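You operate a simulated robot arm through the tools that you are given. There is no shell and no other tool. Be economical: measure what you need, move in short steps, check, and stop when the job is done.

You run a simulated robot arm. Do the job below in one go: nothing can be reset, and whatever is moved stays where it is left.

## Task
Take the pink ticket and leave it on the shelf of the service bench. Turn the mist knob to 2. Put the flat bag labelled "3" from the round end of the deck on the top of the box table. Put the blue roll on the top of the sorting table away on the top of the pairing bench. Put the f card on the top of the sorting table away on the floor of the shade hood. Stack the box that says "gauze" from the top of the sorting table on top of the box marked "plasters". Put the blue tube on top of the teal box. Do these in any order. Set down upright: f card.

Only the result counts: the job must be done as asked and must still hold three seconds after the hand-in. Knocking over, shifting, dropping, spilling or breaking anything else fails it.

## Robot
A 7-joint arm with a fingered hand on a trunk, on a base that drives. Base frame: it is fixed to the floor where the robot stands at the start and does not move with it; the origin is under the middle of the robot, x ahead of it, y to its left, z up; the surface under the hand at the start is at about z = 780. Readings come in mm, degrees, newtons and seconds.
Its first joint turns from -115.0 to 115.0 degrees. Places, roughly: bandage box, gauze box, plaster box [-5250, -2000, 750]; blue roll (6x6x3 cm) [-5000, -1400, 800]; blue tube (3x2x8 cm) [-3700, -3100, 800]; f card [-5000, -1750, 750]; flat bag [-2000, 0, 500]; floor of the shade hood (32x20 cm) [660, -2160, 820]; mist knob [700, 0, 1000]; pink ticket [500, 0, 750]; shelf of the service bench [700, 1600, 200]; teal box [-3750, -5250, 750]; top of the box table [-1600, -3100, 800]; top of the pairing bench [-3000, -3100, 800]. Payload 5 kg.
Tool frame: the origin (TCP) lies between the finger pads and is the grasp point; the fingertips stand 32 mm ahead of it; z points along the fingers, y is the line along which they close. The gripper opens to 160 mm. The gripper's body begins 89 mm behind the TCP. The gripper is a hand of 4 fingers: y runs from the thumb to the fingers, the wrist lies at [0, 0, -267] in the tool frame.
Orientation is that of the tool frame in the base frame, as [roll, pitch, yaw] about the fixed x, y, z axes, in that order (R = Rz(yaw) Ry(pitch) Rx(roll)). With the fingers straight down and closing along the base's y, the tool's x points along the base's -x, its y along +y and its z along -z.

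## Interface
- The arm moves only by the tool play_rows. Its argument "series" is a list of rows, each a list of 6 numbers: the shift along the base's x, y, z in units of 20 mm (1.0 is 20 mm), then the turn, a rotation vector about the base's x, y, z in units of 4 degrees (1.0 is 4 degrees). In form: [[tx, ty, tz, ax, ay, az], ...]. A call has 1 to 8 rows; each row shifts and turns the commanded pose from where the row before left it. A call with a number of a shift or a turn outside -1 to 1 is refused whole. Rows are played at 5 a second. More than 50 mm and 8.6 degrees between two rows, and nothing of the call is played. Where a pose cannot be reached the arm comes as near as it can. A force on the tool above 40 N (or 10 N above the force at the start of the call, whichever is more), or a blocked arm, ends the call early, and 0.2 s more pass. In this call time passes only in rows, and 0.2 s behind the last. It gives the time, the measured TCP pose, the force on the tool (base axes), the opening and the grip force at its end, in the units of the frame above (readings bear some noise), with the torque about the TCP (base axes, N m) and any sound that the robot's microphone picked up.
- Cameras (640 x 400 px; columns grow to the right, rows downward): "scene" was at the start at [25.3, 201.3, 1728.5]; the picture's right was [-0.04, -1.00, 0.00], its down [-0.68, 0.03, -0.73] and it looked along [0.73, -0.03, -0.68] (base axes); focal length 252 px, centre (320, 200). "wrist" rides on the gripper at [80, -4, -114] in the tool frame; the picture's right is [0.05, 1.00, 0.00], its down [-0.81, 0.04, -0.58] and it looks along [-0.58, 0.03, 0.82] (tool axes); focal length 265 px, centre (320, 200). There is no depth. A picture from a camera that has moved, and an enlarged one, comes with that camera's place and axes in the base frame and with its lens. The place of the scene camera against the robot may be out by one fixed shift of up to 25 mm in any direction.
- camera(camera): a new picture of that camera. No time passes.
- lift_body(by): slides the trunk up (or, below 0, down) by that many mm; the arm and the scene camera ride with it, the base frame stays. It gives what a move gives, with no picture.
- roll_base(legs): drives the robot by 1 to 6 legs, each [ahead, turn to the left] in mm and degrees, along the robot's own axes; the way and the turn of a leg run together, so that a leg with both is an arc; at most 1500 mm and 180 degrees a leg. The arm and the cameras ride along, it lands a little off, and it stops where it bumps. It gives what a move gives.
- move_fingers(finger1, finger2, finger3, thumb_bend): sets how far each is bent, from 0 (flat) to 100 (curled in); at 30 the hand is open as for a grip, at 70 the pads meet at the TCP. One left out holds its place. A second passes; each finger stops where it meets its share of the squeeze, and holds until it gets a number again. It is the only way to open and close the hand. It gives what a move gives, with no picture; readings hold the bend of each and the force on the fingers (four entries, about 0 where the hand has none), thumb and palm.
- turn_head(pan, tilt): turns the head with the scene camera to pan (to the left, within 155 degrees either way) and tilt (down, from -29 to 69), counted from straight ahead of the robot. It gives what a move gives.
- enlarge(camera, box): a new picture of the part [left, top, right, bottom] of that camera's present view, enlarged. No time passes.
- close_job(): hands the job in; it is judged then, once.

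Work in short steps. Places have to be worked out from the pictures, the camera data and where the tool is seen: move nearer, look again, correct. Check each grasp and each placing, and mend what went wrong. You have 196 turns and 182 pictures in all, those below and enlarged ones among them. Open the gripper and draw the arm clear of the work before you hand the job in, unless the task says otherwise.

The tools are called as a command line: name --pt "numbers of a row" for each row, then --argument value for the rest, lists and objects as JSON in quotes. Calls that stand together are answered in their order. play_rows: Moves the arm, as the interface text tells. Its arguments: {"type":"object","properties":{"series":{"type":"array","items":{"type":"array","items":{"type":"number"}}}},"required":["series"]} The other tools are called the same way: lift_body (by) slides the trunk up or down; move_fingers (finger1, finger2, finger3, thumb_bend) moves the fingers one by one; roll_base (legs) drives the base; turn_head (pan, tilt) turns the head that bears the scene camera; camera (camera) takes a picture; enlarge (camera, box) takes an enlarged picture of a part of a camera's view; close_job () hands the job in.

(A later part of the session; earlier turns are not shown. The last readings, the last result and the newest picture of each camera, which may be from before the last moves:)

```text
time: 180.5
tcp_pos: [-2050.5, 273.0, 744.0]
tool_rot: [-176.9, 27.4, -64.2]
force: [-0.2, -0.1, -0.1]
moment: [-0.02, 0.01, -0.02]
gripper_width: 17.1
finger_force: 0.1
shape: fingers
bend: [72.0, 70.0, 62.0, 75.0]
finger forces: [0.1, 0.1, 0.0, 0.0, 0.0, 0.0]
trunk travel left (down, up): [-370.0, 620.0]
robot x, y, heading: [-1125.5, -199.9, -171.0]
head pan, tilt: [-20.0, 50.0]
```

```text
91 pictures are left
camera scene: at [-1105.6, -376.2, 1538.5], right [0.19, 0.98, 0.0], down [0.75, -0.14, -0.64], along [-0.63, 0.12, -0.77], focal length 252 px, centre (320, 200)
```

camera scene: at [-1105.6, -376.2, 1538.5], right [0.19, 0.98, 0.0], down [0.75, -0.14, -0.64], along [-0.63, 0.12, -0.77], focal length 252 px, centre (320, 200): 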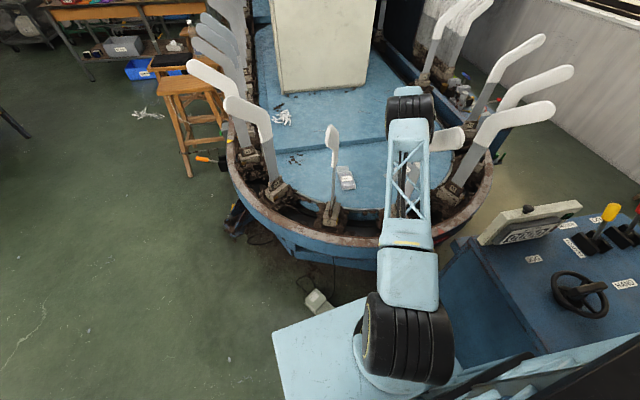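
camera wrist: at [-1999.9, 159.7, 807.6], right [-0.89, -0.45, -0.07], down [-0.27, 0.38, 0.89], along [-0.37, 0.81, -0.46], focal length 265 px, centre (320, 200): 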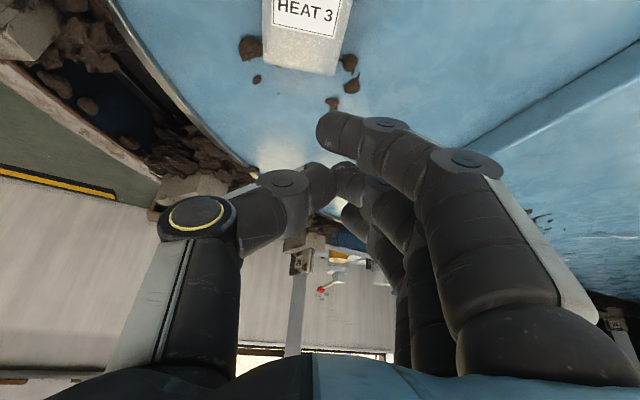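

It slipped and lies flat again near (-2030, 282) – the thumb was gripping too shallow because finger 1 hit the deck first. I'll splay finger 1 fully out, centre over the label with less tilt, and grip deeper with thumb + fingers 2, 3.

move_fingers --finger1 0 --finger2 46 --finger3 46 --thumb_bend 46

play_rows --pt "0.7 -0.3 0 -0.57 -0.25 0" --pt "0.75 -0.3 0 -0.57 -0.25 0"

lift_body --by -90

camera --camera "wrist"

camera --camera "scene"

```text
time: 181.5
tcp_pos: [-2051.4, 272.0, 743.6]
tool_rot: [-177.0, 27.4, -64.2]
force: [0.5, 0.2, -0.3]
moment: [0.0, 0.01, 0.02]
gripper_width: 175.6
finger_force: 0.0
shape: fingers
bend: [0.0, 46.0, 46.0, 46.0]
finger forces: [0.0, 0.0, 0.0, 0.0, 0.1, 0.0]
trunk travel left (down, up): [-370.0, 620.0]
robot x, y, heading: [-1126.6, -199.9, -170.9]
head pan, tilt: [-20.0, 50.0]
```

```text
time: 182.1
tcp_pos: [-2023.1, 261.0, 743.4]
tool_rot: [-177.2, 22.3, -64.3]
force: [-0.3, 0.7, 0.6]
moment: [0.03, 0.01, -0.01]
gripper_width: 175.6
finger_force: 0.1
shape: fingers
bend: [0.0, 46.0, 46.0, 46.0]
finger forces: [0.0, 0.0, 0.0, 0.0, 0.0, 0.0]
trunk travel left (down, up): [-370.0, 620.0]
robot x, y, heading: [-1121.6, -199.3, -171.1]
head pan, tilt: [-20.0, 50.0]
```

```text
time: 183.4
tcp_pos: [-2022.9, 259.7, 654.3]
tool_rot: [-177.1, 22.5, -64.4]
force: [0.7, 0.0, -0.5]
moment: [0.02, -0.02, 0.0]
gripper_width: 175.5
finger_force: 0.2
shape: fingers
bend: [0.0, 46.0, 46.0, 46.0]
finger forces: [0.0, 0.0, 0.0, 0.0, 0.0, 0.1]
trunk travel left (down, up): [-280.0, 710.0]
robot x, y, heading: [-1130.6, -202.4, -170.9]
head pan, tilt: [-20.0, 50.0]
```

```text
90 pictures are left
camera wrist: at [-1973.1, 153.1, 728.5], right [-0.89, -0.46, -0.07], down [-0.29, 0.45, 0.84], along [-0.36, 0.77, -0.53], focal length 265 px, centre (320, 200)
```

wrist: 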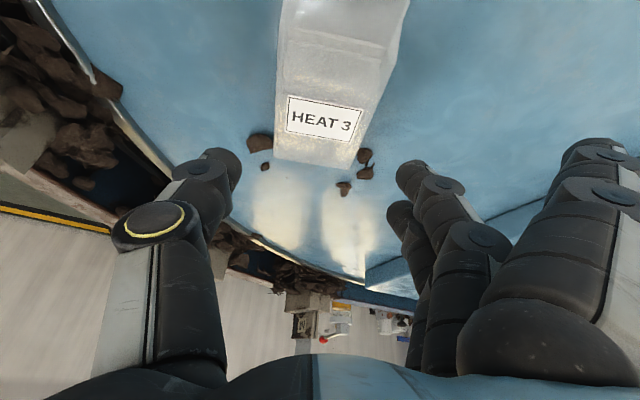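

```text
89 pictures are left
camera scene: at [-1105.3, -376.3, 1448.6], right [0.19, 0.98, 0.0], down [0.75, -0.14, -0.64], along [-0.63, 0.12, -0.77], focal length 252 px, centre (320, 200)
```

scene: 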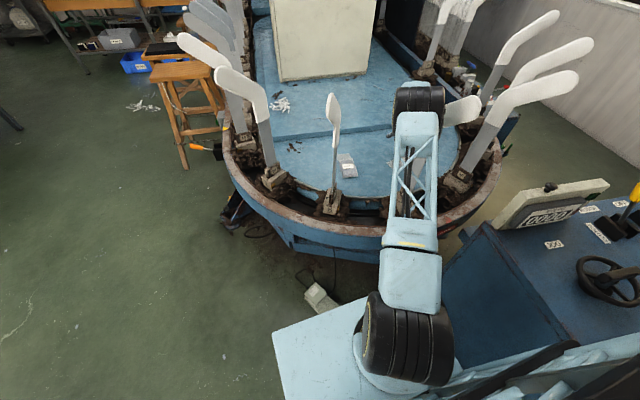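

Aligned on the label. Lower 65 mm by trunk, watching the finger forces.

lift_body --by -62

camera --camera "wrist"

```text
time: 184.4
tcp_pos: [-2022.2, 259.5, 590.0]
tool_rot: [-177.3, 22.5, -64.2]
force: [0.5, -0.1, -0.6]
moment: [0.0, 0.02, 0.0]
gripper_width: 175.7
finger_force: 0.0
shape: fingers
bend: [0.0, 46.0, 46.0, 46.0]
finger forces: [0.0, 0.1, 0.0, 0.0, 0.0, 0.0]
trunk travel left (down, up): [-218.0, 772.0]
robot x, y, heading: [-1121.6, -199.3, -170.7]
head pan, tilt: [-20.0, 50.0]
```

```text
88 pictures are left
camera wrist: at [-1973.1, 153.1, 666.5], right [-0.89, -0.46, -0.07], down [-0.29, 0.45, 0.84], along [-0.36, 0.77, -0.53], focal length 265 px, centre (320, 200)
```

wrist: 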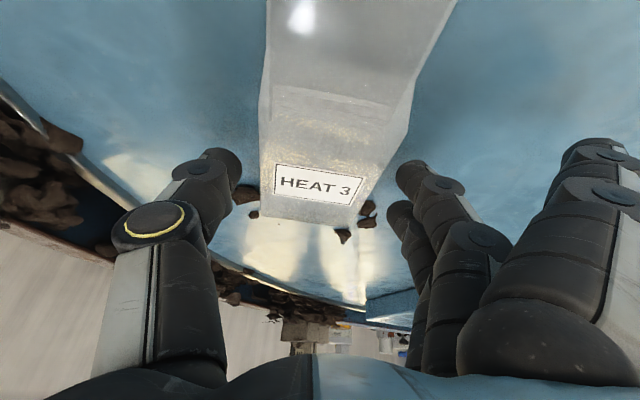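

Still free. Lower 10 mm more.

lift_body --by -10

```text
time: 185.0
tcp_pos: [-2021.8, 259.9, 583.0]
tool_rot: [-177.2, 22.5, -64.3]
force: [-0.1, 0.0, 1.3]
moment: [0.0, 0.08, 0.0]
gripper_width: 175.8
finger_force: 0.7
shape: fingers
bend: [0.0, 46.0, 46.0, 46.0]
finger forces: [0.1, 1.8, 0.0, 0.0, 0.0, 0.0]
trunk travel left (down, up): [-208.0, 782.0]
robot x, y, heading: [-1121.7, -203.8, -171.1]
head pan, tilt: [-20.0, 50.0]
```

Finger 2 just touches the deck, so the grip is as deep as possible. Close thumb, fingers 2 and 3.

move_fingers --finger2 66 --finger3 66 --thumb_bend 62

camera --camera "wrist"

```text
time: 186.0
tcp_pos: [-2022.1, 260.3, 581.2]
tool_rot: [-177.1, 22.5, -64.3]
force: [-0.8, -0.4, 3.1]
moment: [-0.09, 0.18, 0.02]
gripper_width: 162.1
finger_force: 18.3
shape: fingers
bend: [0.0, 52.0, 54.0, 57.0]
finger forces: [0.1, 11.7, 8.0, 0.0, 16.0, 0.1]
trunk travel left (down, up): [-208.0, 782.0]
robot x, y, heading: [-1126.1, -198.0, -171.1]
head pan, tilt: [-20.0, 50.0]
```

```text
87 pictures are left
camera wrist: at [-1973.1, 153.0, 656.5], right [-0.89, -0.46, -0.07], down [-0.29, 0.45, 0.84], along [-0.36, 0.77, -0.53], focal length 265 px, centre (320, 200)
```

wrist: 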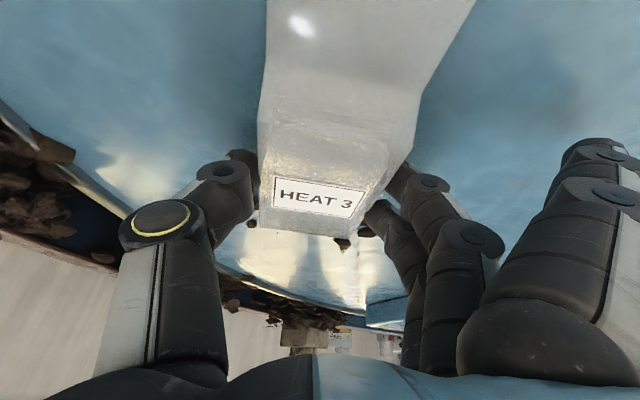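

Firm symmetric contact (12+8 vs 16 N). Lift 25 mm and check.

lift_body --by 25

camera --camera "wrist"

```text
time: 186.7
tcp_pos: [-2022.0, 261.6, 604.9]
tool_rot: [-177.1, 22.4, -64.3]
force: [0.1, 0.9, -0.5]
moment: [0.02, -0.02, 0.0]
gripper_width: 161.9
finger_force: 15.9
shape: fingers
bend: [0.0, 52.0, 54.0, 57.0]
finger forces: [0.0, 8.2, 7.7, 0.0, 15.9, 0.1]
trunk travel left (down, up): [-233.0, 757.0]
robot x, y, heading: [-1123.0, -199.9, -170.9]
head pan, tilt: [-20.0, 50.0]
```

```text
86 pictures are left
camera wrist: at [-1973.1, 153.2, 680.8], right [-0.89, -0.46, -0.07], down [-0.3, 0.45, 0.84], along [-0.36, 0.77, -0.54], focal length 265 px, centre (320, 200)
```

wrist: 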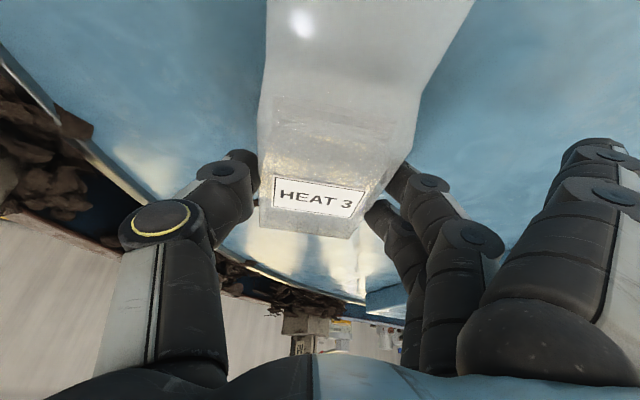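

Held steadily. Raise well above the formers.

lift_body --by 300

lift_body --by 300

camera --camera "wrist"

camera --camera "scene"

```text
time: 189.7
tcp_pos: [-2023.1, 260.8, 905.7]
tool_rot: [-177.2, 22.4, -64.2]
force: [-0.5, 0.0, -0.7]
moment: [-0.04, 0.0, 0.01]
gripper_width: 162.0
finger_force: 16.3
shape: fingers
bend: [0.0, 52.0, 54.0, 57.0]
finger forces: [0.0, 8.3, 7.7, 0.1, 15.9, 0.0]
trunk travel left (down, up): [-533.0, 457.0]
robot x, y, heading: [-1127.0, -201.2, -170.8]
head pan, tilt: [-20.0, 50.0]
```

```text
time: 192.7
tcp_pos: [-2024.4, 259.9, 1206.9]
tool_rot: [-177.3, 22.4, -64.4]
force: [0.8, 0.0, -0.5]
moment: [-0.03, -0.02, -0.02]
gripper_width: 161.8
finger_force: 15.9
shape: fingers
bend: [0.0, 52.0, 54.0, 57.0]
finger forces: [0.0, 8.2, 7.7, 0.1, 15.8, 0.0]
trunk travel left (down, up): [-833.0, 157.0]
robot x, y, heading: [-1124.8, -201.8, -170.8]
head pan, tilt: [-20.0, 50.0]
```

```text
85 pictures are left
camera wrist: at [-1973.3, 153.2, 1281.0], right [-0.89, -0.46, -0.07], down [-0.3, 0.45, 0.84], along [-0.36, 0.77, -0.54], focal length 265 px, centre (320, 200)
```

wrist: 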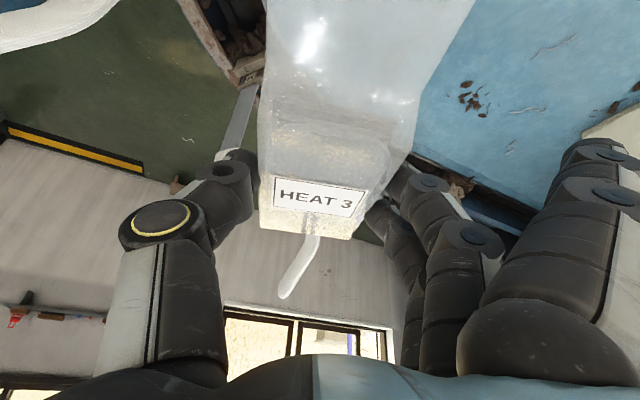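

```text
84 pictures are left
camera scene: at [-1105.7, -376.1, 2001.5], right [0.19, 0.98, 0.0], down [0.75, -0.14, -0.64], along [-0.63, 0.12, -0.77], focal length 252 px, centre (320, 200)
```

scene: 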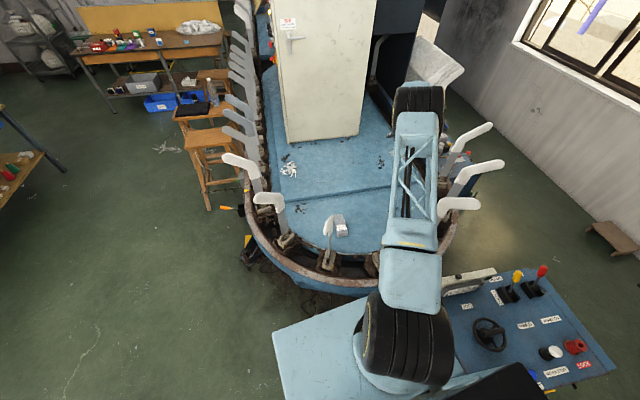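

The bag is high and secure. Back out, turn toward -y, and look at the tables there.

roll_base --legs '[[-350, 0], [0, 80.8], [1000, 0]]'

turn_head --pan 0 --tilt 25

camera --camera "scene"

```text
time: 203.4
tcp_pos: [-1384.7, -1957.0, 1205.6]
tool_rot: [-177.2, 22.4, 16.2]
force: [-0.5, 0.0, 0.0]
moment: [-0.02, 0.0, -0.01]
gripper_width: 161.6
finger_force: 15.0
shape: fingers
bend: [0.0, 52.0, 54.0, 57.0]
finger forces: [0.0, 7.7, 7.2, 0.1, 15.0, 0.1]
trunk travel left (down, up): [-833.0, 157.0]
robot x, y, heading: [-781.6, -1144.1, -90.4]
head pan, tilt: [-20.0, 50.0]
```

```text
time: 204.3
tcp_pos: [-1385.3, -1957.6, 1205.8]
tool_rot: [-177.2, 22.4, 16.3]
force: [0.3, 0.4, -1.0]
moment: [-0.01, 0.0, -0.01]
gripper_width: 161.6
finger_force: 15.1
shape: fingers
bend: [0.0, 52.0, 54.0, 57.0]
finger forces: [0.1, 7.7, 7.3, 0.0, 15.0, 0.0]
trunk travel left (down, up): [-833.0, 157.0]
robot x, y, heading: [-782.0, -1145.6, -90.3]
head pan, tilt: [0.0, 25.0]
```

```text
83 pictures are left
camera scene: at [-577.5, -1178.1, 2039.0], right [-1.0, 0.0, 0.0], down [0.0, 0.42, -0.91], along [0.0, -0.91, -0.42], focal length 252 px, centre (320, 200)
```

scene: 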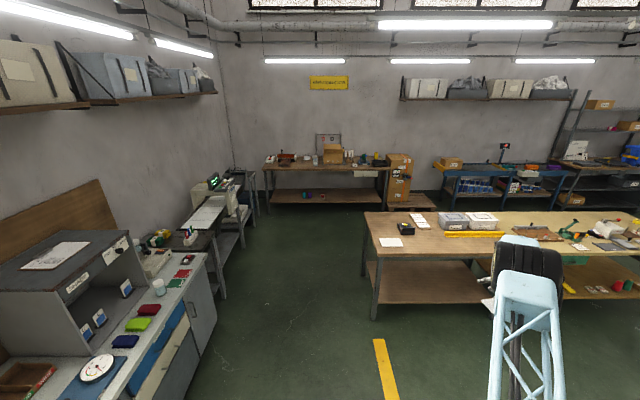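

The table ahead-right (x from -1020, y -2845…-3530) should be the box table. Enlarge it.

enlarge --camera "scene" --box '[350, 180, 640, 330]'

```text
2.21 times, centred on (495, 255) of scene
camera zoom: at [-577.5, -1178.1, 2039.0], right [-1.0, 0.0, 0.0], down [0.0, 0.42, -0.91], along [0.0, -0.91, -0.42], focal length 555 px, centre (-66, 79)
```

zoom: 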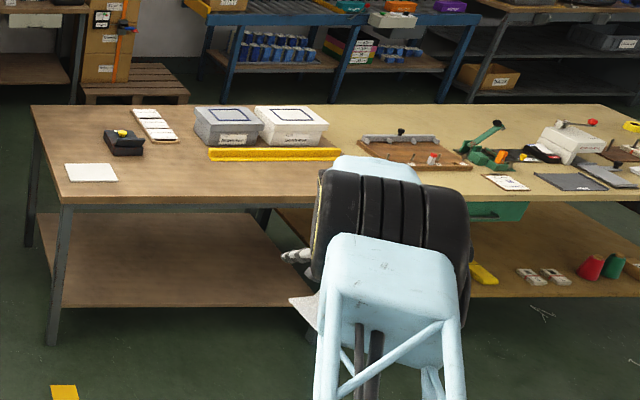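

Free spot on the box table near (-1500, -2960), between the white pad, black case and yellow ruler. Keeping the arm's shape, I drive so the bag hangs right over it.

roll_base --legs '[[0, -6.5], [1008, 0], [0, 6.3]]'

camera --camera "wrist"

turn_head --pan -20 --tilt 45

camera --camera "scene"

```text
time: 210.7
tcp_pos: [-1492.4, -2971.4, 1206.5]
tool_rot: [-177.1, 22.5, 16.7]
force: [1.4, -0.4, -1.3]
moment: [0.04, 0.02, 0.0]
gripper_width: 161.8
finger_force: 15.4
shape: fingers
bend: [0.0, 52.0, 54.0, 57.0]
finger forces: [0.0, 7.9, 7.2, 0.0, 14.9, 0.0]
trunk travel left (down, up): [-833.0, 157.0]
robot x, y, heading: [-898.1, -2156.0, -89.8]
head pan, tilt: [0.0, 25.0]
```

```text
81 pictures are left
camera wrist: at [-1379.6, -2939.4, 1281.3], right [0.31, -0.95, -0.07], down [-0.49, -0.22, 0.84], along [-0.81, -0.23, -0.53], focal length 265 px, centre (320, 200)
```

wrist: 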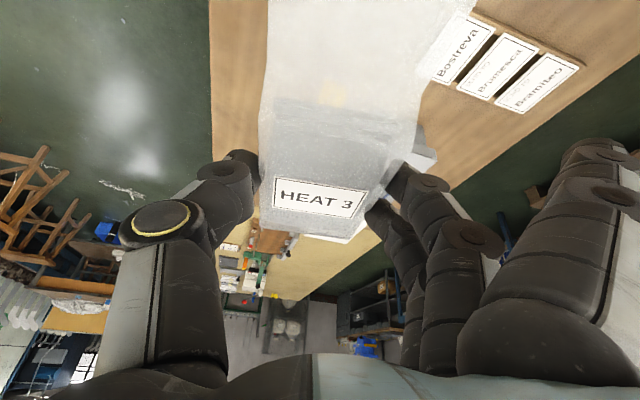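

```text
time: 211.5
tcp_pos: [-1492.8, -2971.4, 1206.5]
tool_rot: [-177.2, 22.3, 16.7]
force: [0.3, 0.8, -1.3]
moment: [0.03, -0.02, 0.04]
gripper_width: 161.8
finger_force: 14.8
shape: fingers
bend: [0.0, 52.0, 54.0, 57.0]
finger forces: [0.0, 7.8, 7.2, 0.0, 14.9, 0.0]
trunk travel left (down, up): [-833.0, 157.0]
robot x, y, heading: [-897.2, -2156.7, -89.8]
head pan, tilt: [-20.0, 45.0]
```

```text
80 pictures are left
camera scene: at [-719.6, -2170.8, 2008.5], right [-0.94, 0.34, 0.0], down [0.24, 0.67, -0.71], along [-0.24, -0.67, -0.71], focal length 252 px, centre (320, 200)
```

scene: 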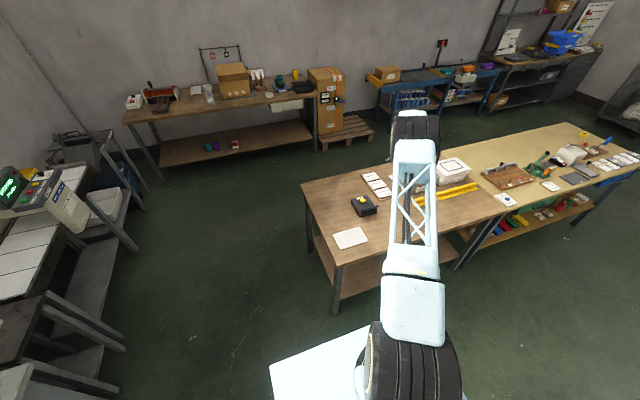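

Slightly more distance from the white pad is wanted: turn 3.5° right (shifts the bag ~50 mm to -x), then lower 320 mm and look.

roll_base --legs '[[0, -3.5]]'

lift_body --by -310

camera --camera "wrist"

camera --camera "scene"

```text
time: 212.3
tcp_pos: [-1544.0, -2933.1, 1205.8]
tool_rot: [-177.3, 22.5, 13.1]
force: [-0.5, -0.3, -1.0]
moment: [-0.03, -0.05, 0.06]
gripper_width: 161.8
finger_force: 14.6
shape: fingers
bend: [0.0, 52.0, 54.0, 57.0]
finger forces: [0.1, 7.7, 7.1, 0.0, 15.0, 0.0]
trunk travel left (down, up): [-833.0, 157.0]
robot x, y, heading: [-897.5, -2157.5, -93.4]
head pan, tilt: [-20.0, 45.0]
```

```text
time: 215.4
tcp_pos: [-1543.1, -2932.9, 896.9]
tool_rot: [-177.2, 22.6, 13.1]
force: [0.3, 0.4, -1.0]
moment: [-0.01, 0.0, -0.02]
gripper_width: 161.9
finger_force: 14.9
shape: fingers
bend: [0.0, 52.0, 54.0, 57.0]
finger forces: [0.0, 7.8, 7.3, 0.1, 15.0, 0.0]
trunk travel left (down, up): [-523.0, 467.0]
robot x, y, heading: [-896.2, -2152.6, -93.4]
head pan, tilt: [-20.0, 45.0]
```

```text
79 pictures are left
camera wrist: at [-1428.3, -2907.4, 971.3], right [0.25, -0.96, -0.07], down [-0.5, -0.19, 0.84], along [-0.83, -0.18, -0.53], focal length 265 px, centre (320, 200)
```

wrist: 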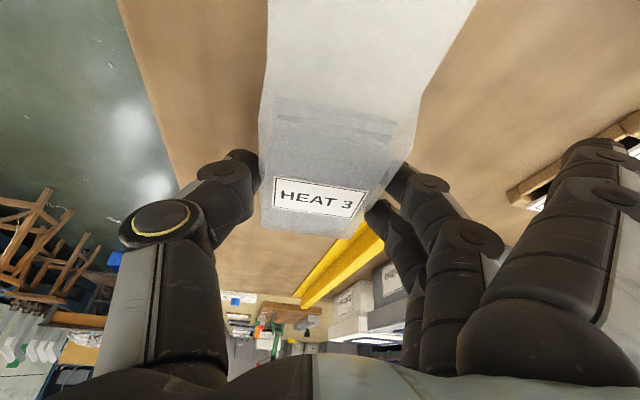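

```text
78 pictures are left
camera scene: at [-721.2, -2181.4, 1698.5], right [-0.92, 0.4, 0.0], down [0.28, 0.65, -0.71], along [-0.28, -0.65, -0.71], focal length 252 px, centre (320, 200)
```

scene: 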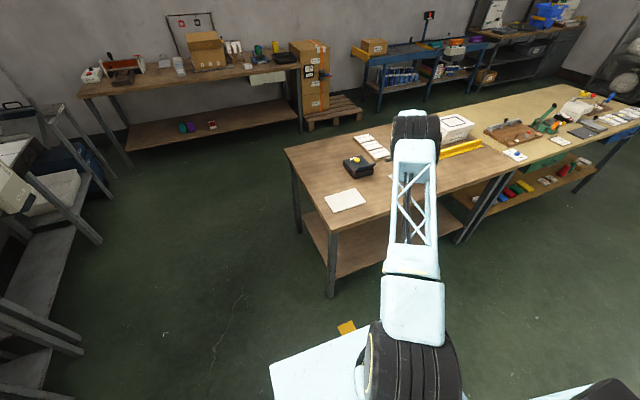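

The spot below is free. Lower to find contact with the table.

lift_body --by -45

lift_body --by -10

camera --camera "wrist"

```text
time: 216.3
tcp_pos: [-1543.0, -2932.6, 851.6]
tool_rot: [-177.3, 22.5, 13.1]
force: [0.1, -0.7, -0.6]
moment: [0.01, -0.03, 0.0]
gripper_width: 161.7
finger_force: 14.9
shape: fingers
bend: [0.0, 52.0, 54.0, 57.0]
finger forces: [0.1, 7.8, 7.1, 0.0, 15.0, 0.0]
trunk travel left (down, up): [-478.0, 512.0]
robot x, y, heading: [-896.4, -2155.3, -93.5]
head pan, tilt: [-20.0, 45.0]
```

```text
time: 216.9
tcp_pos: [-1542.7, -2933.0, 842.2]
tool_rot: [-177.2, 22.5, 13.1]
force: [-0.2, -1.6, 1.6]
moment: [-0.12, -0.02, -0.01]
gripper_width: 161.7
finger_force: 16.7
shape: fingers
bend: [0.0, 53.0, 54.0, 57.0]
finger forces: [0.1, 10.1, 7.3, 0.0, 15.3, 0.1]
trunk travel left (down, up): [-468.0, 522.0]
robot x, y, heading: [-896.4, -2153.6, -93.1]
head pan, tilt: [-20.0, 45.0]
```

```text
77 pictures are left
camera wrist: at [-1428.3, -2907.5, 916.5], right [0.25, -0.96, -0.07], down [-0.5, -0.19, 0.84], along [-0.83, -0.18, -0.53], focal length 265 px, centre (320, 200)
```

wrist: 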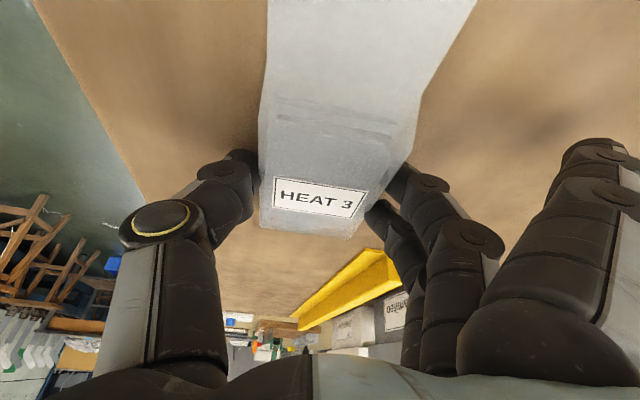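

The fingers touch the table (z≈807). Release and raise.

move_fingers --finger2 44 --finger3 44 --thumb_bend 44

lift_body --by 150

camera --camera "wrist"

```text
time: 217.9
tcp_pos: [-1543.1, -2933.3, 841.8]
tool_rot: [-177.2, 22.5, 13.2]
force: [-0.2, 0.4, 1.3]
moment: [-0.08, 0.0, -0.03]
gripper_width: 179.7
finger_force: 0.8
shape: fingers
bend: [0.0, 44.0, 44.0, 44.0]
finger forces: [0.1, 1.6, 0.0, 0.1, 0.0, 0.0]
trunk travel left (down, up): [-468.0, 522.0]
robot x, y, heading: [-897.9, -2153.5, -93.3]
head pan, tilt: [-20.0, 45.0]
```

```text
time: 219.6
tcp_pos: [-1542.7, -2932.3, 991.0]
tool_rot: [-177.1, 22.4, 13.1]
force: [1.1, -0.6, 0.2]
moment: [0.03, -0.02, -0.01]
gripper_width: 179.5
finger_force: 0.0
shape: fingers
bend: [0.0, 44.0, 44.0, 44.0]
finger forces: [0.0, 0.0, 0.0, 0.0, 0.0, 0.0]
trunk travel left (down, up): [-618.0, 372.0]
robot x, y, heading: [-897.0, -2158.0, -93.5]
head pan, tilt: [-20.0, 45.0]
```

```text
76 pictures are left
camera wrist: at [-1428.4, -2907.5, 1065.9], right [0.25, -0.96, -0.07], down [-0.5, -0.19, 0.84], along [-0.83, -0.18, -0.54], focal length 265 px, centre (320, 200)
```

wrist: 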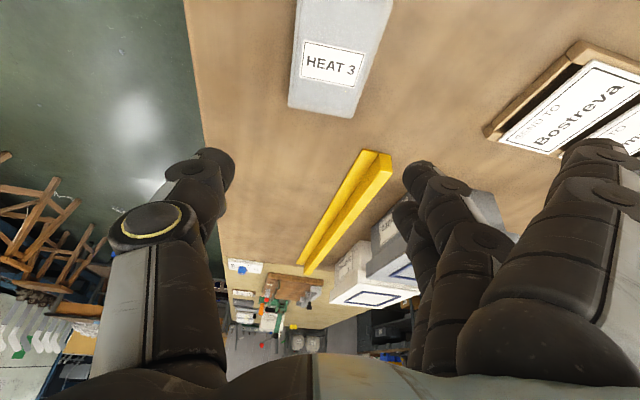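

The bag lies flat on the box table. Straighten the hand to point down and drive toward the blue tube at about (-3700, -3100).

play_rows --pt "0 0.5 0.5 0.212 -0.909 0" --pt "0 0.5 0.5 0.212 -0.909 0" --pt "0 0.5 0.5 0.212 -0.909 0" --pt "0 0.5 0.5 0.212 -0.909 0" --pt "0 0.5 0.5 0.212 -0.909 0" --pt "0 0.5 0.5 0.212 -0.909 0"

move_fingers --finger1 55 --finger2 55 --finger3 55 --thumb_bend 55

roll_base --legs '[[0, -86.5], [1500, 0], [1150, 0], [0, 90]]'

turn_head --pan 0 --tilt 35

camera --camera "scene"

```text
time: 221.0
tcp_pos: [-1542.4, -2872.9, 1052.2]
tool_rot: [-177.2, -0.2, 13.1]
force: [0.5, 0.2, 0.1]
moment: [0.02, 0.0, 0.03]
gripper_width: 179.8
finger_force: 0.1
shape: fingers
bend: [0.0, 44.0, 44.0, 44.0]
finger forces: [0.1, 0.1, 0.0, 0.0, 0.0, 0.0]
trunk travel left (down, up): [-618.0, 372.0]
robot x, y, heading: [-895.4, -2155.4, -93.4]
head pan, tilt: [-20.0, 45.0]
```

```text
time: 222.0
tcp_pos: [-1541.9, -2872.9, 1051.0]
tool_rot: [-177.1, 0.0, 13.1]
force: [0.1, -0.6, 0.6]
moment: [0.04, 0.0, -0.02]
gripper_width: 72.9
finger_force: 0.1
shape: fingers
bend: [55.0, 55.0, 55.0, 55.0]
finger forces: [0.0, 0.1, 0.1, 0.1, 0.0, 0.0]
trunk travel left (down, up): [-618.0, 372.0]
robot x, y, heading: [-899.7, -2153.7, -93.5]
head pan, tilt: [-20.0, 45.0]
```

```text
time: 242.8
tcp_pos: [-4174.3, -2899.7, 1052.2]
tool_rot: [-177.1, -0.1, 15.9]
force: [-0.2, -0.7, 0.4]
moment: [0.01, 0.02, 0.0]
gripper_width: 72.6
finger_force: 0.2
shape: fingers
bend: [55.0, 55.0, 55.0, 55.0]
finger forces: [0.0, 0.0, 0.0, 0.0, 0.0, 0.0]
trunk travel left (down, up): [-618.0, 372.0]
robot x, y, heading: [-3564.0, -2150.9, -90.6]
head pan, tilt: [-20.0, 45.0]
```

```text
time: 243.7
tcp_pos: [-4175.2, -2899.7, 1051.8]
tool_rot: [-177.1, 0.0, 15.8]
force: [0.6, 1.0, 1.2]
moment: [-0.04, 0.01, 0.04]
gripper_width: 72.7
finger_force: 0.1
shape: fingers
bend: [55.0, 55.0, 55.0, 55.0]
finger forces: [0.0, 0.0, 0.1, 0.1, 0.0, 0.0]
trunk travel left (down, up): [-618.0, 372.0]
robot x, y, heading: [-3562.4, -2147.0, -90.6]
head pan, tilt: [0.0, 35.0]
```

```text
75 pictures are left
camera scene: at [-3360.1, -2180.6, 1808.3], right [-1.0, 0.01, 0.0], down [0.01, 0.57, -0.82], along [-0.01, -0.82, -0.57], focal length 252 px, centre (320, 200)
```

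scene: 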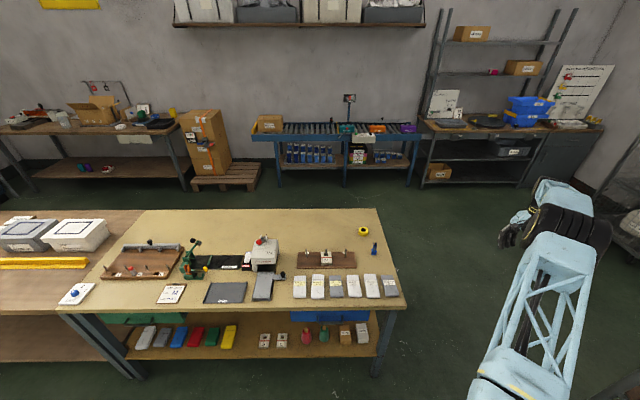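

I see a small blue tube at (373, 248) on the bench and a teal item on the far roller bench. Enlarge both.

enlarge --camera "scene" --box '[340, 215, 420, 305]'

enlarge --camera "scene" --box '[245, 90, 435, 195]'

```text
4.44 times, centred on (380, 260) of scene
camera zoom: at [-3360.1, -2180.6, 1808.3], right [-1.0, 0.01, 0.0], down [0.01, 0.57, -0.82], along [-0.01, -0.82, -0.57], focal length 1118 px, centre (53, -67)
```

zoom: 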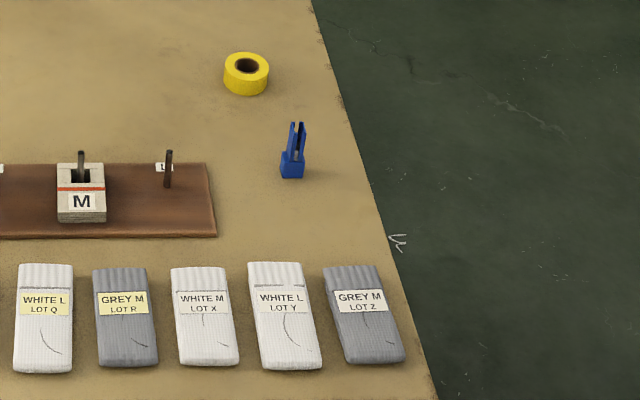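

```text
3.37 times, centred on (340, 142) of scene
camera zoom: at [-3360.1, -2180.6, 1808.3], right [-1.0, 0.01, 0.0], down [0.01, 0.57, -0.82], along [-0.01, -0.82, -0.57], focal length 848 px, centre (253, 394)
```

zoom: 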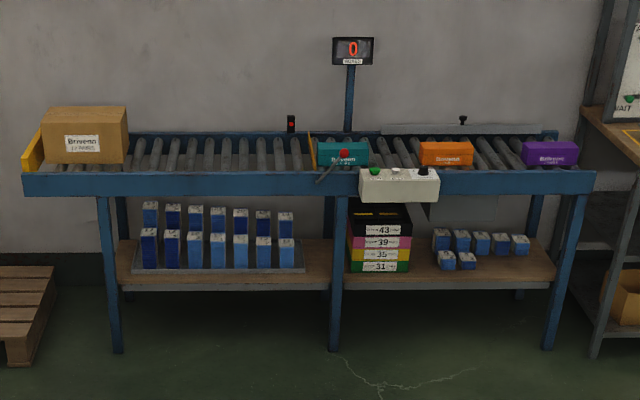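

The tube stands at ≈(-3661, -3135, 805…885); the teal box is on the roller bench at ≈(-3713, -5116). Turning the base 33.5° left brings the hand right over the tube; then I align the closing line with x.

roll_base --legs '[[0, 33.5]]'

play_rows --pt "0 0 0 0 0 1" --pt "0 0 0 0 0 1" --pt "0 0 0 0 0 1" --pt "0 0 0 0 0 1" --pt "0 0 0 0 0 1" --pt "0 0 0 0 0 1" --pt "0 0 0 0 0 1" --pt "0 0 0 0 0 1"

play_rows --pt "0 0 0 0 0.35 1" --pt "0 0 0 0 0.35 1"

camera --camera "wrist"

```text
time: 245.8
tcp_pos: [-3663.6, -3110.9, 1051.0]
tool_rot: [-177.1, 0.0, 49.2]
force: [-0.3, 0.0, -0.1]
moment: [-0.02, 0.07, 0.01]
gripper_width: 72.6
finger_force: 0.1
shape: fingers
bend: [55.0, 55.0, 55.0, 55.0]
finger forces: [0.0, 0.1, 0.0, 0.1, 0.0, 0.1]
trunk travel left (down, up): [-618.0, 372.0]
robot x, y, heading: [-3560.7, -2152.4, -57.3]
head pan, tilt: [0.0, 35.0]
```

```text
time: 247.6
tcp_pos: [-3663.8, -3112.7, 1051.3]
tool_rot: [-177.1, 0.0, 81.3]
force: [-0.3, 0.4, 0.2]
moment: [0.0, 0.0, 0.01]
gripper_width: 72.4
finger_force: 0.2
shape: fingers
bend: [55.0, 55.0, 55.0, 55.0]
finger forces: [0.0, 0.0, 0.1, 0.0, 0.0, 0.1]
trunk travel left (down, up): [-618.0, 372.0]
robot x, y, heading: [-3563.8, -2148.2, -57.2]
head pan, tilt: [0.0, 35.0]
```

```text
time: 248.2
tcp_pos: [-3664.2, -3111.1, 1051.3]
tool_rot: [-174.4, 0.3, 89.1]
force: [0.0, -0.5, 0.8]
moment: [0.01, 0.01, 0.03]
gripper_width: 72.8
finger_force: 0.0
shape: fingers
bend: [55.0, 55.0, 55.0, 55.0]
finger forces: [0.0, 0.0, 0.0, 0.0, 0.1, 0.1]
trunk travel left (down, up): [-618.0, 372.0]
robot x, y, heading: [-3566.8, -2149.5, -57.6]
head pan, tilt: [0.0, 35.0]
```

```text
72 pictures are left
camera wrist: at [-3656.3, -3030.4, 1165.0], right [0.99, 0.04, -0.1], down [0.09, -0.81, 0.57], along [-0.06, -0.58, -0.81], focal length 265 px, centre (320, 200)
```

wrist: 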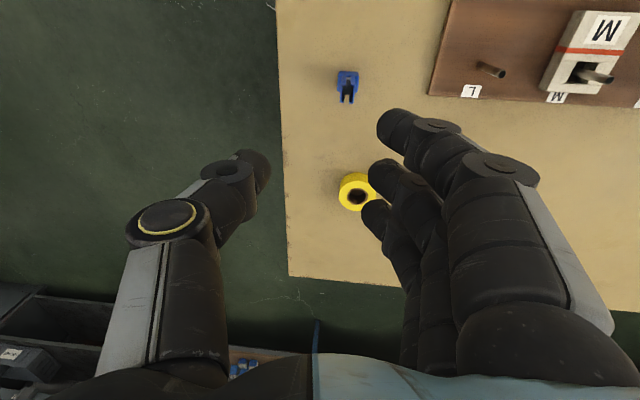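

Tube measured by the wrist camera at ≈(-3656, -3093). Fix the small tilt, shift, and lower 120 mm.

play_rows --pt "0.2 0.4 0 0 -0.7 0" --pt "0.2 0.5 0 0 -0.7 0"

lift_body --by -120

camera --camera "wrist"

```text
time: 248.8
tcp_pos: [-3656.3, -3092.5, 1051.4]
tool_rot: [180.0, 0.1, 89.1]
force: [-0.3, -0.8, -0.5]
moment: [0.01, -0.02, 0.02]
gripper_width: 72.6
finger_force: 0.0
shape: fingers
bend: [55.0, 55.0, 55.0, 55.0]
finger forces: [0.0, 0.0, 0.0, 0.0, 0.1, 0.1]
trunk travel left (down, up): [-618.0, 372.0]
robot x, y, heading: [-3566.0, -2154.3, -57.3]
head pan, tilt: [0.0, 35.0]
```

```text
time: 250.2
tcp_pos: [-3657.3, -3093.1, 931.7]
tool_rot: [-180.0, 0.2, 89.2]
force: [0.6, 0.2, 0.0]
moment: [-0.03, 0.03, -0.01]
gripper_width: 72.2
finger_force: 0.1
shape: fingers
bend: [55.0, 55.0, 55.0, 55.0]
finger forces: [0.0, 0.0, 0.0, 0.0, 0.0, 0.1]
trunk travel left (down, up): [-498.0, 492.0]
robot x, y, heading: [-3563.8, -2151.1, -57.3]
head pan, tilt: [0.0, 35.0]
```

```text
71 pictures are left
camera wrist: at [-3659.7, -3012.0, 1045.5], right [1.0, 0.04, 0.0], down [0.03, -0.81, 0.58], along [0.02, -0.58, -0.81], focal length 265 px, centre (320, 200)
```

wrist: 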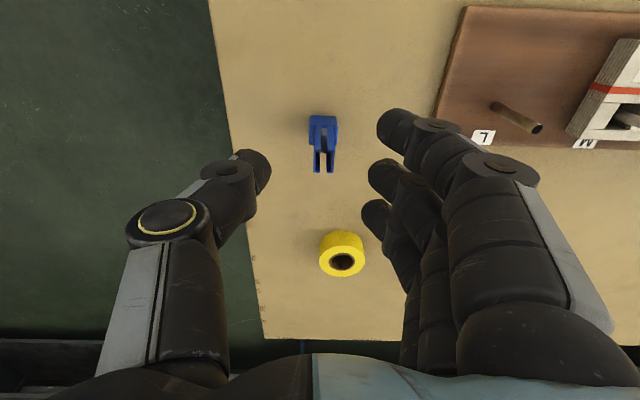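

Tube is centred between the fingers (top z≈890). Lower 84 mm and close.

play_rows --pt "0.1 -0.2 0 0 0 0"

lift_body --by -84

move_fingers --finger1 64 --finger2 72 --finger3 64 --thumb_bend 70

camera --camera "wrist"

```text
time: 250.7
tcp_pos: [-3654.4, -3096.5, 931.6]
tool_rot: [179.9, 0.1, 89.1]
force: [0.2, 0.2, 0.6]
moment: [-0.01, 0.02, -0.01]
gripper_width: 72.5
finger_force: 0.2
shape: fingers
bend: [55.0, 55.0, 55.0, 55.0]
finger forces: [0.0, 0.1, 0.0, 0.1, 0.0, 0.0]
trunk travel left (down, up): [-498.0, 492.0]
robot x, y, heading: [-3565.1, -2152.6, -57.5]
head pan, tilt: [0.0, 35.0]
```

```text
time: 251.8
tcp_pos: [-3654.0, -3096.5, 847.2]
tool_rot: [179.9, 0.2, 89.2]
force: [-0.4, -0.2, 0.2]
moment: [0.01, -0.02, -0.02]
gripper_width: 72.7
finger_force: 0.0
shape: fingers
bend: [55.0, 55.0, 55.0, 55.0]
finger forces: [0.0, 0.1, 0.0, 0.0, 0.0, 0.0]
trunk travel left (down, up): [-414.0, 576.0]
robot x, y, heading: [-3563.9, -2150.9, -57.4]
head pan, tilt: [0.0, 35.0]
```

```text
time: 252.8
tcp_pos: [-3654.8, -3096.7, 847.8]
tool_rot: [-180.0, 0.1, 89.2]
force: [0.1, 0.0, 0.3]
moment: [0.01, 0.0, 0.02]
gripper_width: 37.9
finger_force: 8.6
shape: fingers
bend: [64.0, 64.0, 64.0, 67.0]
finger forces: [0.0, 8.4, 0.1, 0.1, 8.4, 0.0]
trunk travel left (down, up): [-414.0, 576.0]
robot x, y, heading: [-3563.0, -2151.4, -57.1]
head pan, tilt: [0.0, 35.0]
```

```text
70 pictures are left
camera wrist: at [-3657.6, -3015.9, 961.1], right [1.0, 0.04, 0.0], down [0.03, -0.81, 0.58], along [0.02, -0.58, -0.81], focal length 265 px, centre (320, 200)
```

wrist: 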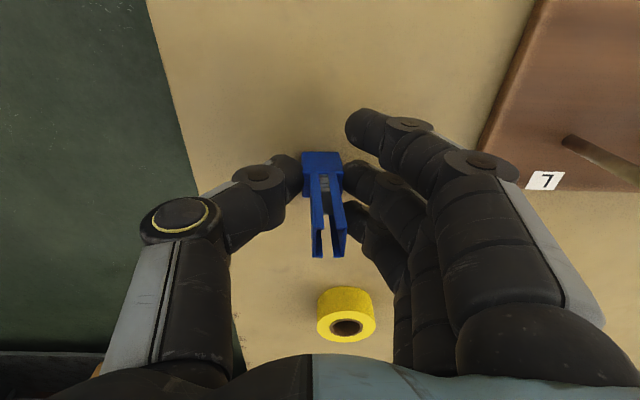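

Good pinch on the blue block. Tighten slightly and lift.

move_fingers --finger2 70 --thumb_bend 72

lift_body --by 260

camera --camera "wrist"

```text
time: 253.8
tcp_pos: [-3653.9, -3095.6, 847.1]
tool_rot: [179.9, 0.2, 89.2]
force: [0.1, -0.2, -0.4]
moment: [-0.01, 0.0, 0.0]
gripper_width: 36.0
finger_force: 9.2
shape: fingers
bend: [64.0, 64.0, 64.0, 69.0]
finger forces: [0.0, 8.7, 0.1, 0.0, 8.7, 0.0]
trunk travel left (down, up): [-414.0, 576.0]
robot x, y, heading: [-3564.7, -2150.3, -57.4]
head pan, tilt: [0.0, 35.0]
```

```text
time: 256.5
tcp_pos: [-3655.0, -3096.9, 1107.5]
tool_rot: [180.0, 0.2, 89.1]
force: [0.5, 0.5, -0.3]
moment: [-0.02, -0.03, 0.0]
gripper_width: 36.2
finger_force: 8.8
shape: fingers
bend: [64.0, 64.0, 64.0, 69.0]
finger forces: [0.0, 8.7, 0.1, 0.0, 8.6, 0.1]
trunk travel left (down, up): [-674.0, 316.0]
robot x, y, heading: [-3567.6, -2152.1, -57.3]
head pan, tilt: [0.0, 35.0]
```

```text
69 pictures are left
camera wrist: at [-3657.7, -3016.0, 1221.1], right [1.0, 0.04, 0.0], down [0.03, -0.81, 0.58], along [0.02, -0.58, -0.81], focal length 265 px, centre (320, 200)
```

wrist: 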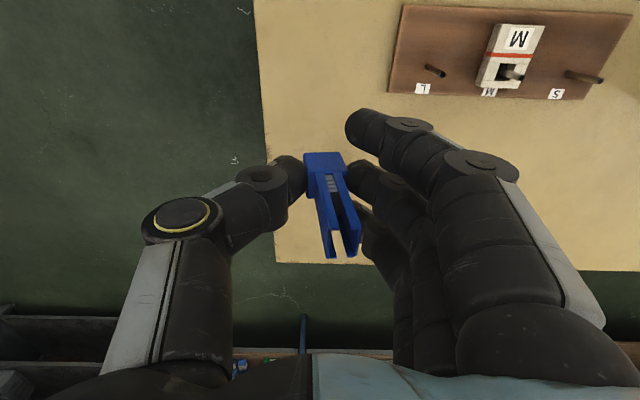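

The tube is held. I raise a little and drive around the end of the pairing bench toward the roller bench.

lift_body --by 150

roll_base --legs '[[0, -122.7], [630, 0], [0, 90], [1500, 0], [330, 0], [0, 90]]'

turn_head --pan -60 --tilt 30

camera --camera "scene"

```text
time: 258.3
tcp_pos: [-3655.0, -3096.8, 1256.5]
tool_rot: [-180.0, 0.2, 89.3]
force: [-0.3, -0.2, -0.8]
moment: [0.04, -0.01, 0.0]
gripper_width: 36.1
finger_force: 8.6
shape: fingers
bend: [64.0, 64.0, 64.0, 69.0]
finger forces: [0.0, 8.7, 0.0, 0.0, 8.7, 0.1]
trunk travel left (down, up): [-824.0, 166.0]
robot x, y, heading: [-3565.5, -2151.3, -57.3]
head pan, tilt: [0.0, 35.0]
```

```text
time: 283.9
tcp_pos: [-3465.7, -4579.2, 1258.0]
tool_rot: [179.9, 0.1, 145.4]
force: [0.3, 0.6, -0.3]
moment: [0.03, -0.02, 0.01]
gripper_width: 35.9
finger_force: 8.4
shape: fingers
bend: [64.0, 64.0, 64.0, 69.0]
finger forces: [0.0, 8.5, 0.0, 0.1, 8.6, 0.0]
trunk travel left (down, up): [-824.0, 166.0]
robot x, y, heading: [-4201.5, -3980.1, -1.1]
head pan, tilt: [0.0, 35.0]
```

```text
time: 285.2
tcp_pos: [-3466.6, -4580.8, 1257.2]
tool_rot: [180.0, 0.2, 145.4]
force: [-0.5, 0.4, -0.1]
moment: [-0.04, 0.0, 0.01]
gripper_width: 36.1
finger_force: 8.5
shape: fingers
bend: [64.0, 64.0, 64.0, 69.0]
finger forces: [0.0, 8.6, 0.1, 0.0, 8.5, 0.0]
trunk travel left (down, up): [-824.0, 166.0]
robot x, y, heading: [-4202.9, -3977.6, -1.0]
head pan, tilt: [-60.0, 30.0]
```

```text
68 pictures are left
camera scene: at [-4212.6, -3854.1, 2022.1], right [-0.87, -0.48, 0.0], down [-0.24, 0.44, -0.87], along [0.42, -0.76, -0.5], focal length 252 px, centre (320, 200)
```

scene: 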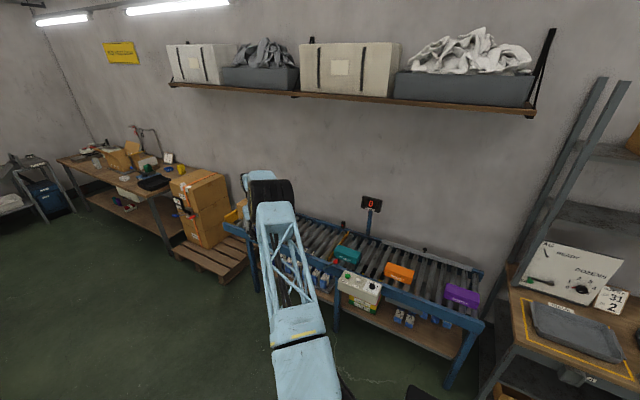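

Teal box ≈(-3745, -5090). Drive so the hand ends up above it.

roll_base --legs '[[0, -18.5], [485, 0], [0, -32.2]]'

camera --camera "wrist"

```text
time: 290.8
tcp_pos: [-3747.1, -5091.8, 1256.7]
tool_rot: [-180.0, 0.2, 94.4]
force: [-0.8, -0.4, 0.6]
moment: [0.02, -0.07, 0.01]
gripper_width: 36.0
finger_force: 8.3
shape: fingers
bend: [64.0, 64.0, 64.0, 69.0]
finger forces: [0.1, 8.6, 0.0, 0.1, 8.5, 0.1]
trunk travel left (down, up): [-824.0, 166.0]
robot x, y, heading: [-3748.4, -4141.4, -52.4]
head pan, tilt: [-60.0, 30.0]
```

```text
67 pictures are left
camera wrist: at [-3757.3, -5012.5, 1371.3], right [0.99, 0.13, 0.0], down [0.11, -0.81, 0.58], along [0.07, -0.57, -0.81], focal length 265 px, centre (320, 200)
```

wrist: 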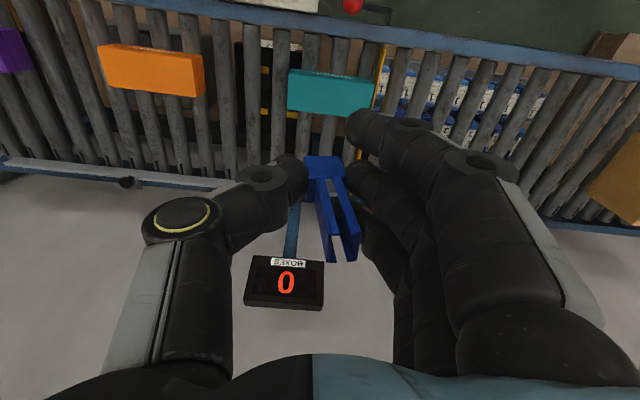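

Teal box top centre ≈(-3724, -5122). Shift the hand there and lower 230 mm to refine.

play_rows --pt "0.6 -0.7 0 0 0 0" --pt "0.55 -0.7 0 0 0 0"

lift_body --by -230

camera --camera "wrist"

```text
time: 291.4
tcp_pos: [-3722.4, -5121.2, 1257.6]
tool_rot: [180.0, 0.1, 94.5]
force: [0.5, -0.2, -0.3]
moment: [0.03, 0.01, -0.04]
gripper_width: 35.7
finger_force: 8.7
shape: fingers
bend: [64.0, 64.0, 64.0, 69.0]
finger forces: [0.0, 8.4, 0.0, 0.0, 8.4, 0.0]
trunk travel left (down, up): [-824.0, 166.0]
robot x, y, heading: [-3742.9, -4144.6, -52.0]
head pan, tilt: [-60.0, 30.0]
```

```text
time: 293.9
tcp_pos: [-3722.7, -5120.0, 1028.5]
tool_rot: [180.0, 0.2, 94.4]
force: [-0.6, 0.0, 1.5]
moment: [0.02, -0.03, 0.03]
gripper_width: 35.9
finger_force: 8.2
shape: fingers
bend: [64.0, 64.0, 64.0, 69.0]
finger forces: [0.1, 8.4, 0.0, 0.1, 8.4, 0.0]
trunk travel left (down, up): [-594.0, 396.0]
robot x, y, heading: [-3745.3, -4142.1, -51.7]
head pan, tilt: [-60.0, 30.0]
```

```text
66 pictures are left
camera wrist: at [-3733.7, -5040.2, 1141.9], right [0.99, 0.13, 0.0], down [0.11, -0.81, 0.58], along [0.07, -0.58, -0.81], focal length 265 px, centre (320, 200)
```

wrist: 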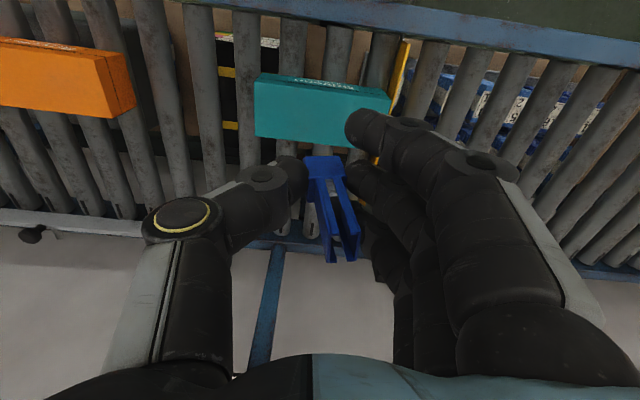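

Using the scale change, the box top centre is about (-3724, -5152, 778). Shift 31 mm further and lower to just above.

play_rows --pt "0 -0.8 0 0 0 0" --pt "0 -0.75 0 0 0 0"

lift_body --by -150

camera --camera "wrist"

```text
time: 294.4
tcp_pos: [-3723.0, -5152.0, 1026.5]
tool_rot: [-180.0, 0.1, 94.5]
force: [0.0, -0.8, -1.0]
moment: [0.03, 0.01, 0.02]
gripper_width: 35.7
finger_force: 8.8
shape: fingers
bend: [64.0, 64.0, 64.0, 69.0]
finger forces: [0.0, 8.5, 0.0, 0.1, 8.4, 0.0]
trunk travel left (down, up): [-594.0, 396.0]
robot x, y, heading: [-3747.7, -4145.8, -52.1]
head pan, tilt: [-60.0, 30.0]
```

```text
time: 296.2
tcp_pos: [-3722.7, -5151.0, 878.4]
tool_rot: [-179.9, 0.2, 94.4]
force: [0.1, 1.8, -0.2]
moment: [0.0, -0.02, -0.01]
gripper_width: 35.8
finger_force: 8.6
shape: fingers
bend: [64.0, 64.0, 64.0, 69.0]
finger forces: [0.0, 8.6, 0.0, 0.1, 8.5, 0.1]
trunk travel left (down, up): [-444.0, 546.0]
robot x, y, heading: [-3740.7, -4142.8, -51.9]
head pan, tilt: [-60.0, 30.0]
```

```text
65 pictures are left
camera wrist: at [-3733.4, -5070.7, 992.2], right [0.99, 0.13, 0.0], down [0.11, -0.81, 0.58], along [0.07, -0.58, -0.81], focal length 265 px, centre (320, 200)
```

wrist: 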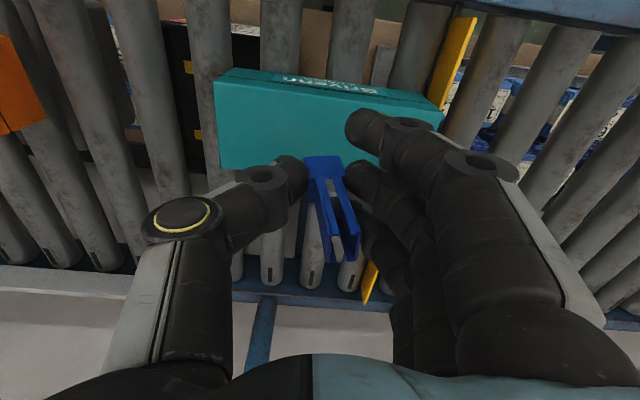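

The hand is right over the box top's centre (top z≈783). Lower in small steps until contact.

lift_body --by -44

lift_body --by -8

camera --camera "wrist"

```text
time: 297.1
tcp_pos: [-3722.0, -5150.6, 834.3]
tool_rot: [-180.0, 0.2, 94.5]
force: [0.2, -0.5, 0.0]
moment: [-0.01, -0.02, -0.03]
gripper_width: 35.8
finger_force: 8.7
shape: fingers
bend: [64.0, 64.0, 64.0, 69.0]
finger forces: [0.0, 8.4, 0.0, 0.0, 8.4, 0.0]
trunk travel left (down, up): [-400.0, 590.0]
robot x, y, heading: [-3743.2, -4145.5, -52.3]
head pan, tilt: [-60.0, 30.0]
```

```text
time: 297.6
tcp_pos: [-3723.3, -5151.3, 827.6]
tool_rot: [-179.9, 0.3, 94.4]
force: [-1.7, 0.3, 10.4]
moment: [0.01, -0.03, 0.02]
gripper_width: 35.9
finger_force: 11.1
shape: fingers
bend: [64.0, 65.0, 64.0, 69.0]
finger forces: [0.0, 9.4, 0.0, 0.2, 12.4, 0.0]
trunk travel left (down, up): [-392.0, 598.0]
robot x, y, heading: [-3747.2, -4146.8, -52.1]
head pan, tilt: [-60.0, 30.0]
```

```text
64 pictures are left
camera wrist: at [-3733.8, -5070.7, 941.3], right [0.99, 0.13, 0.0], down [0.11, -0.81, 0.58], along [0.07, -0.58, -0.81], focal length 265 px, centre (320, 200)
```

wrist: 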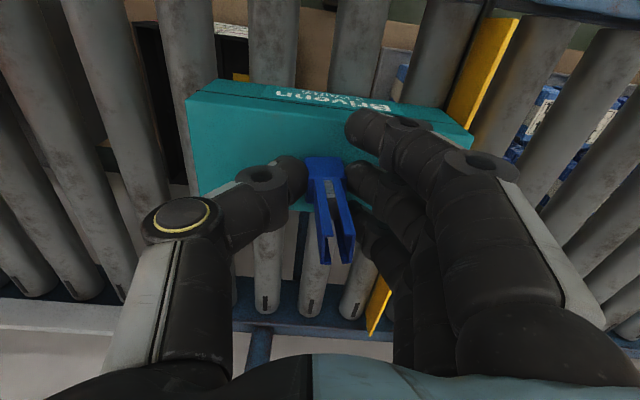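

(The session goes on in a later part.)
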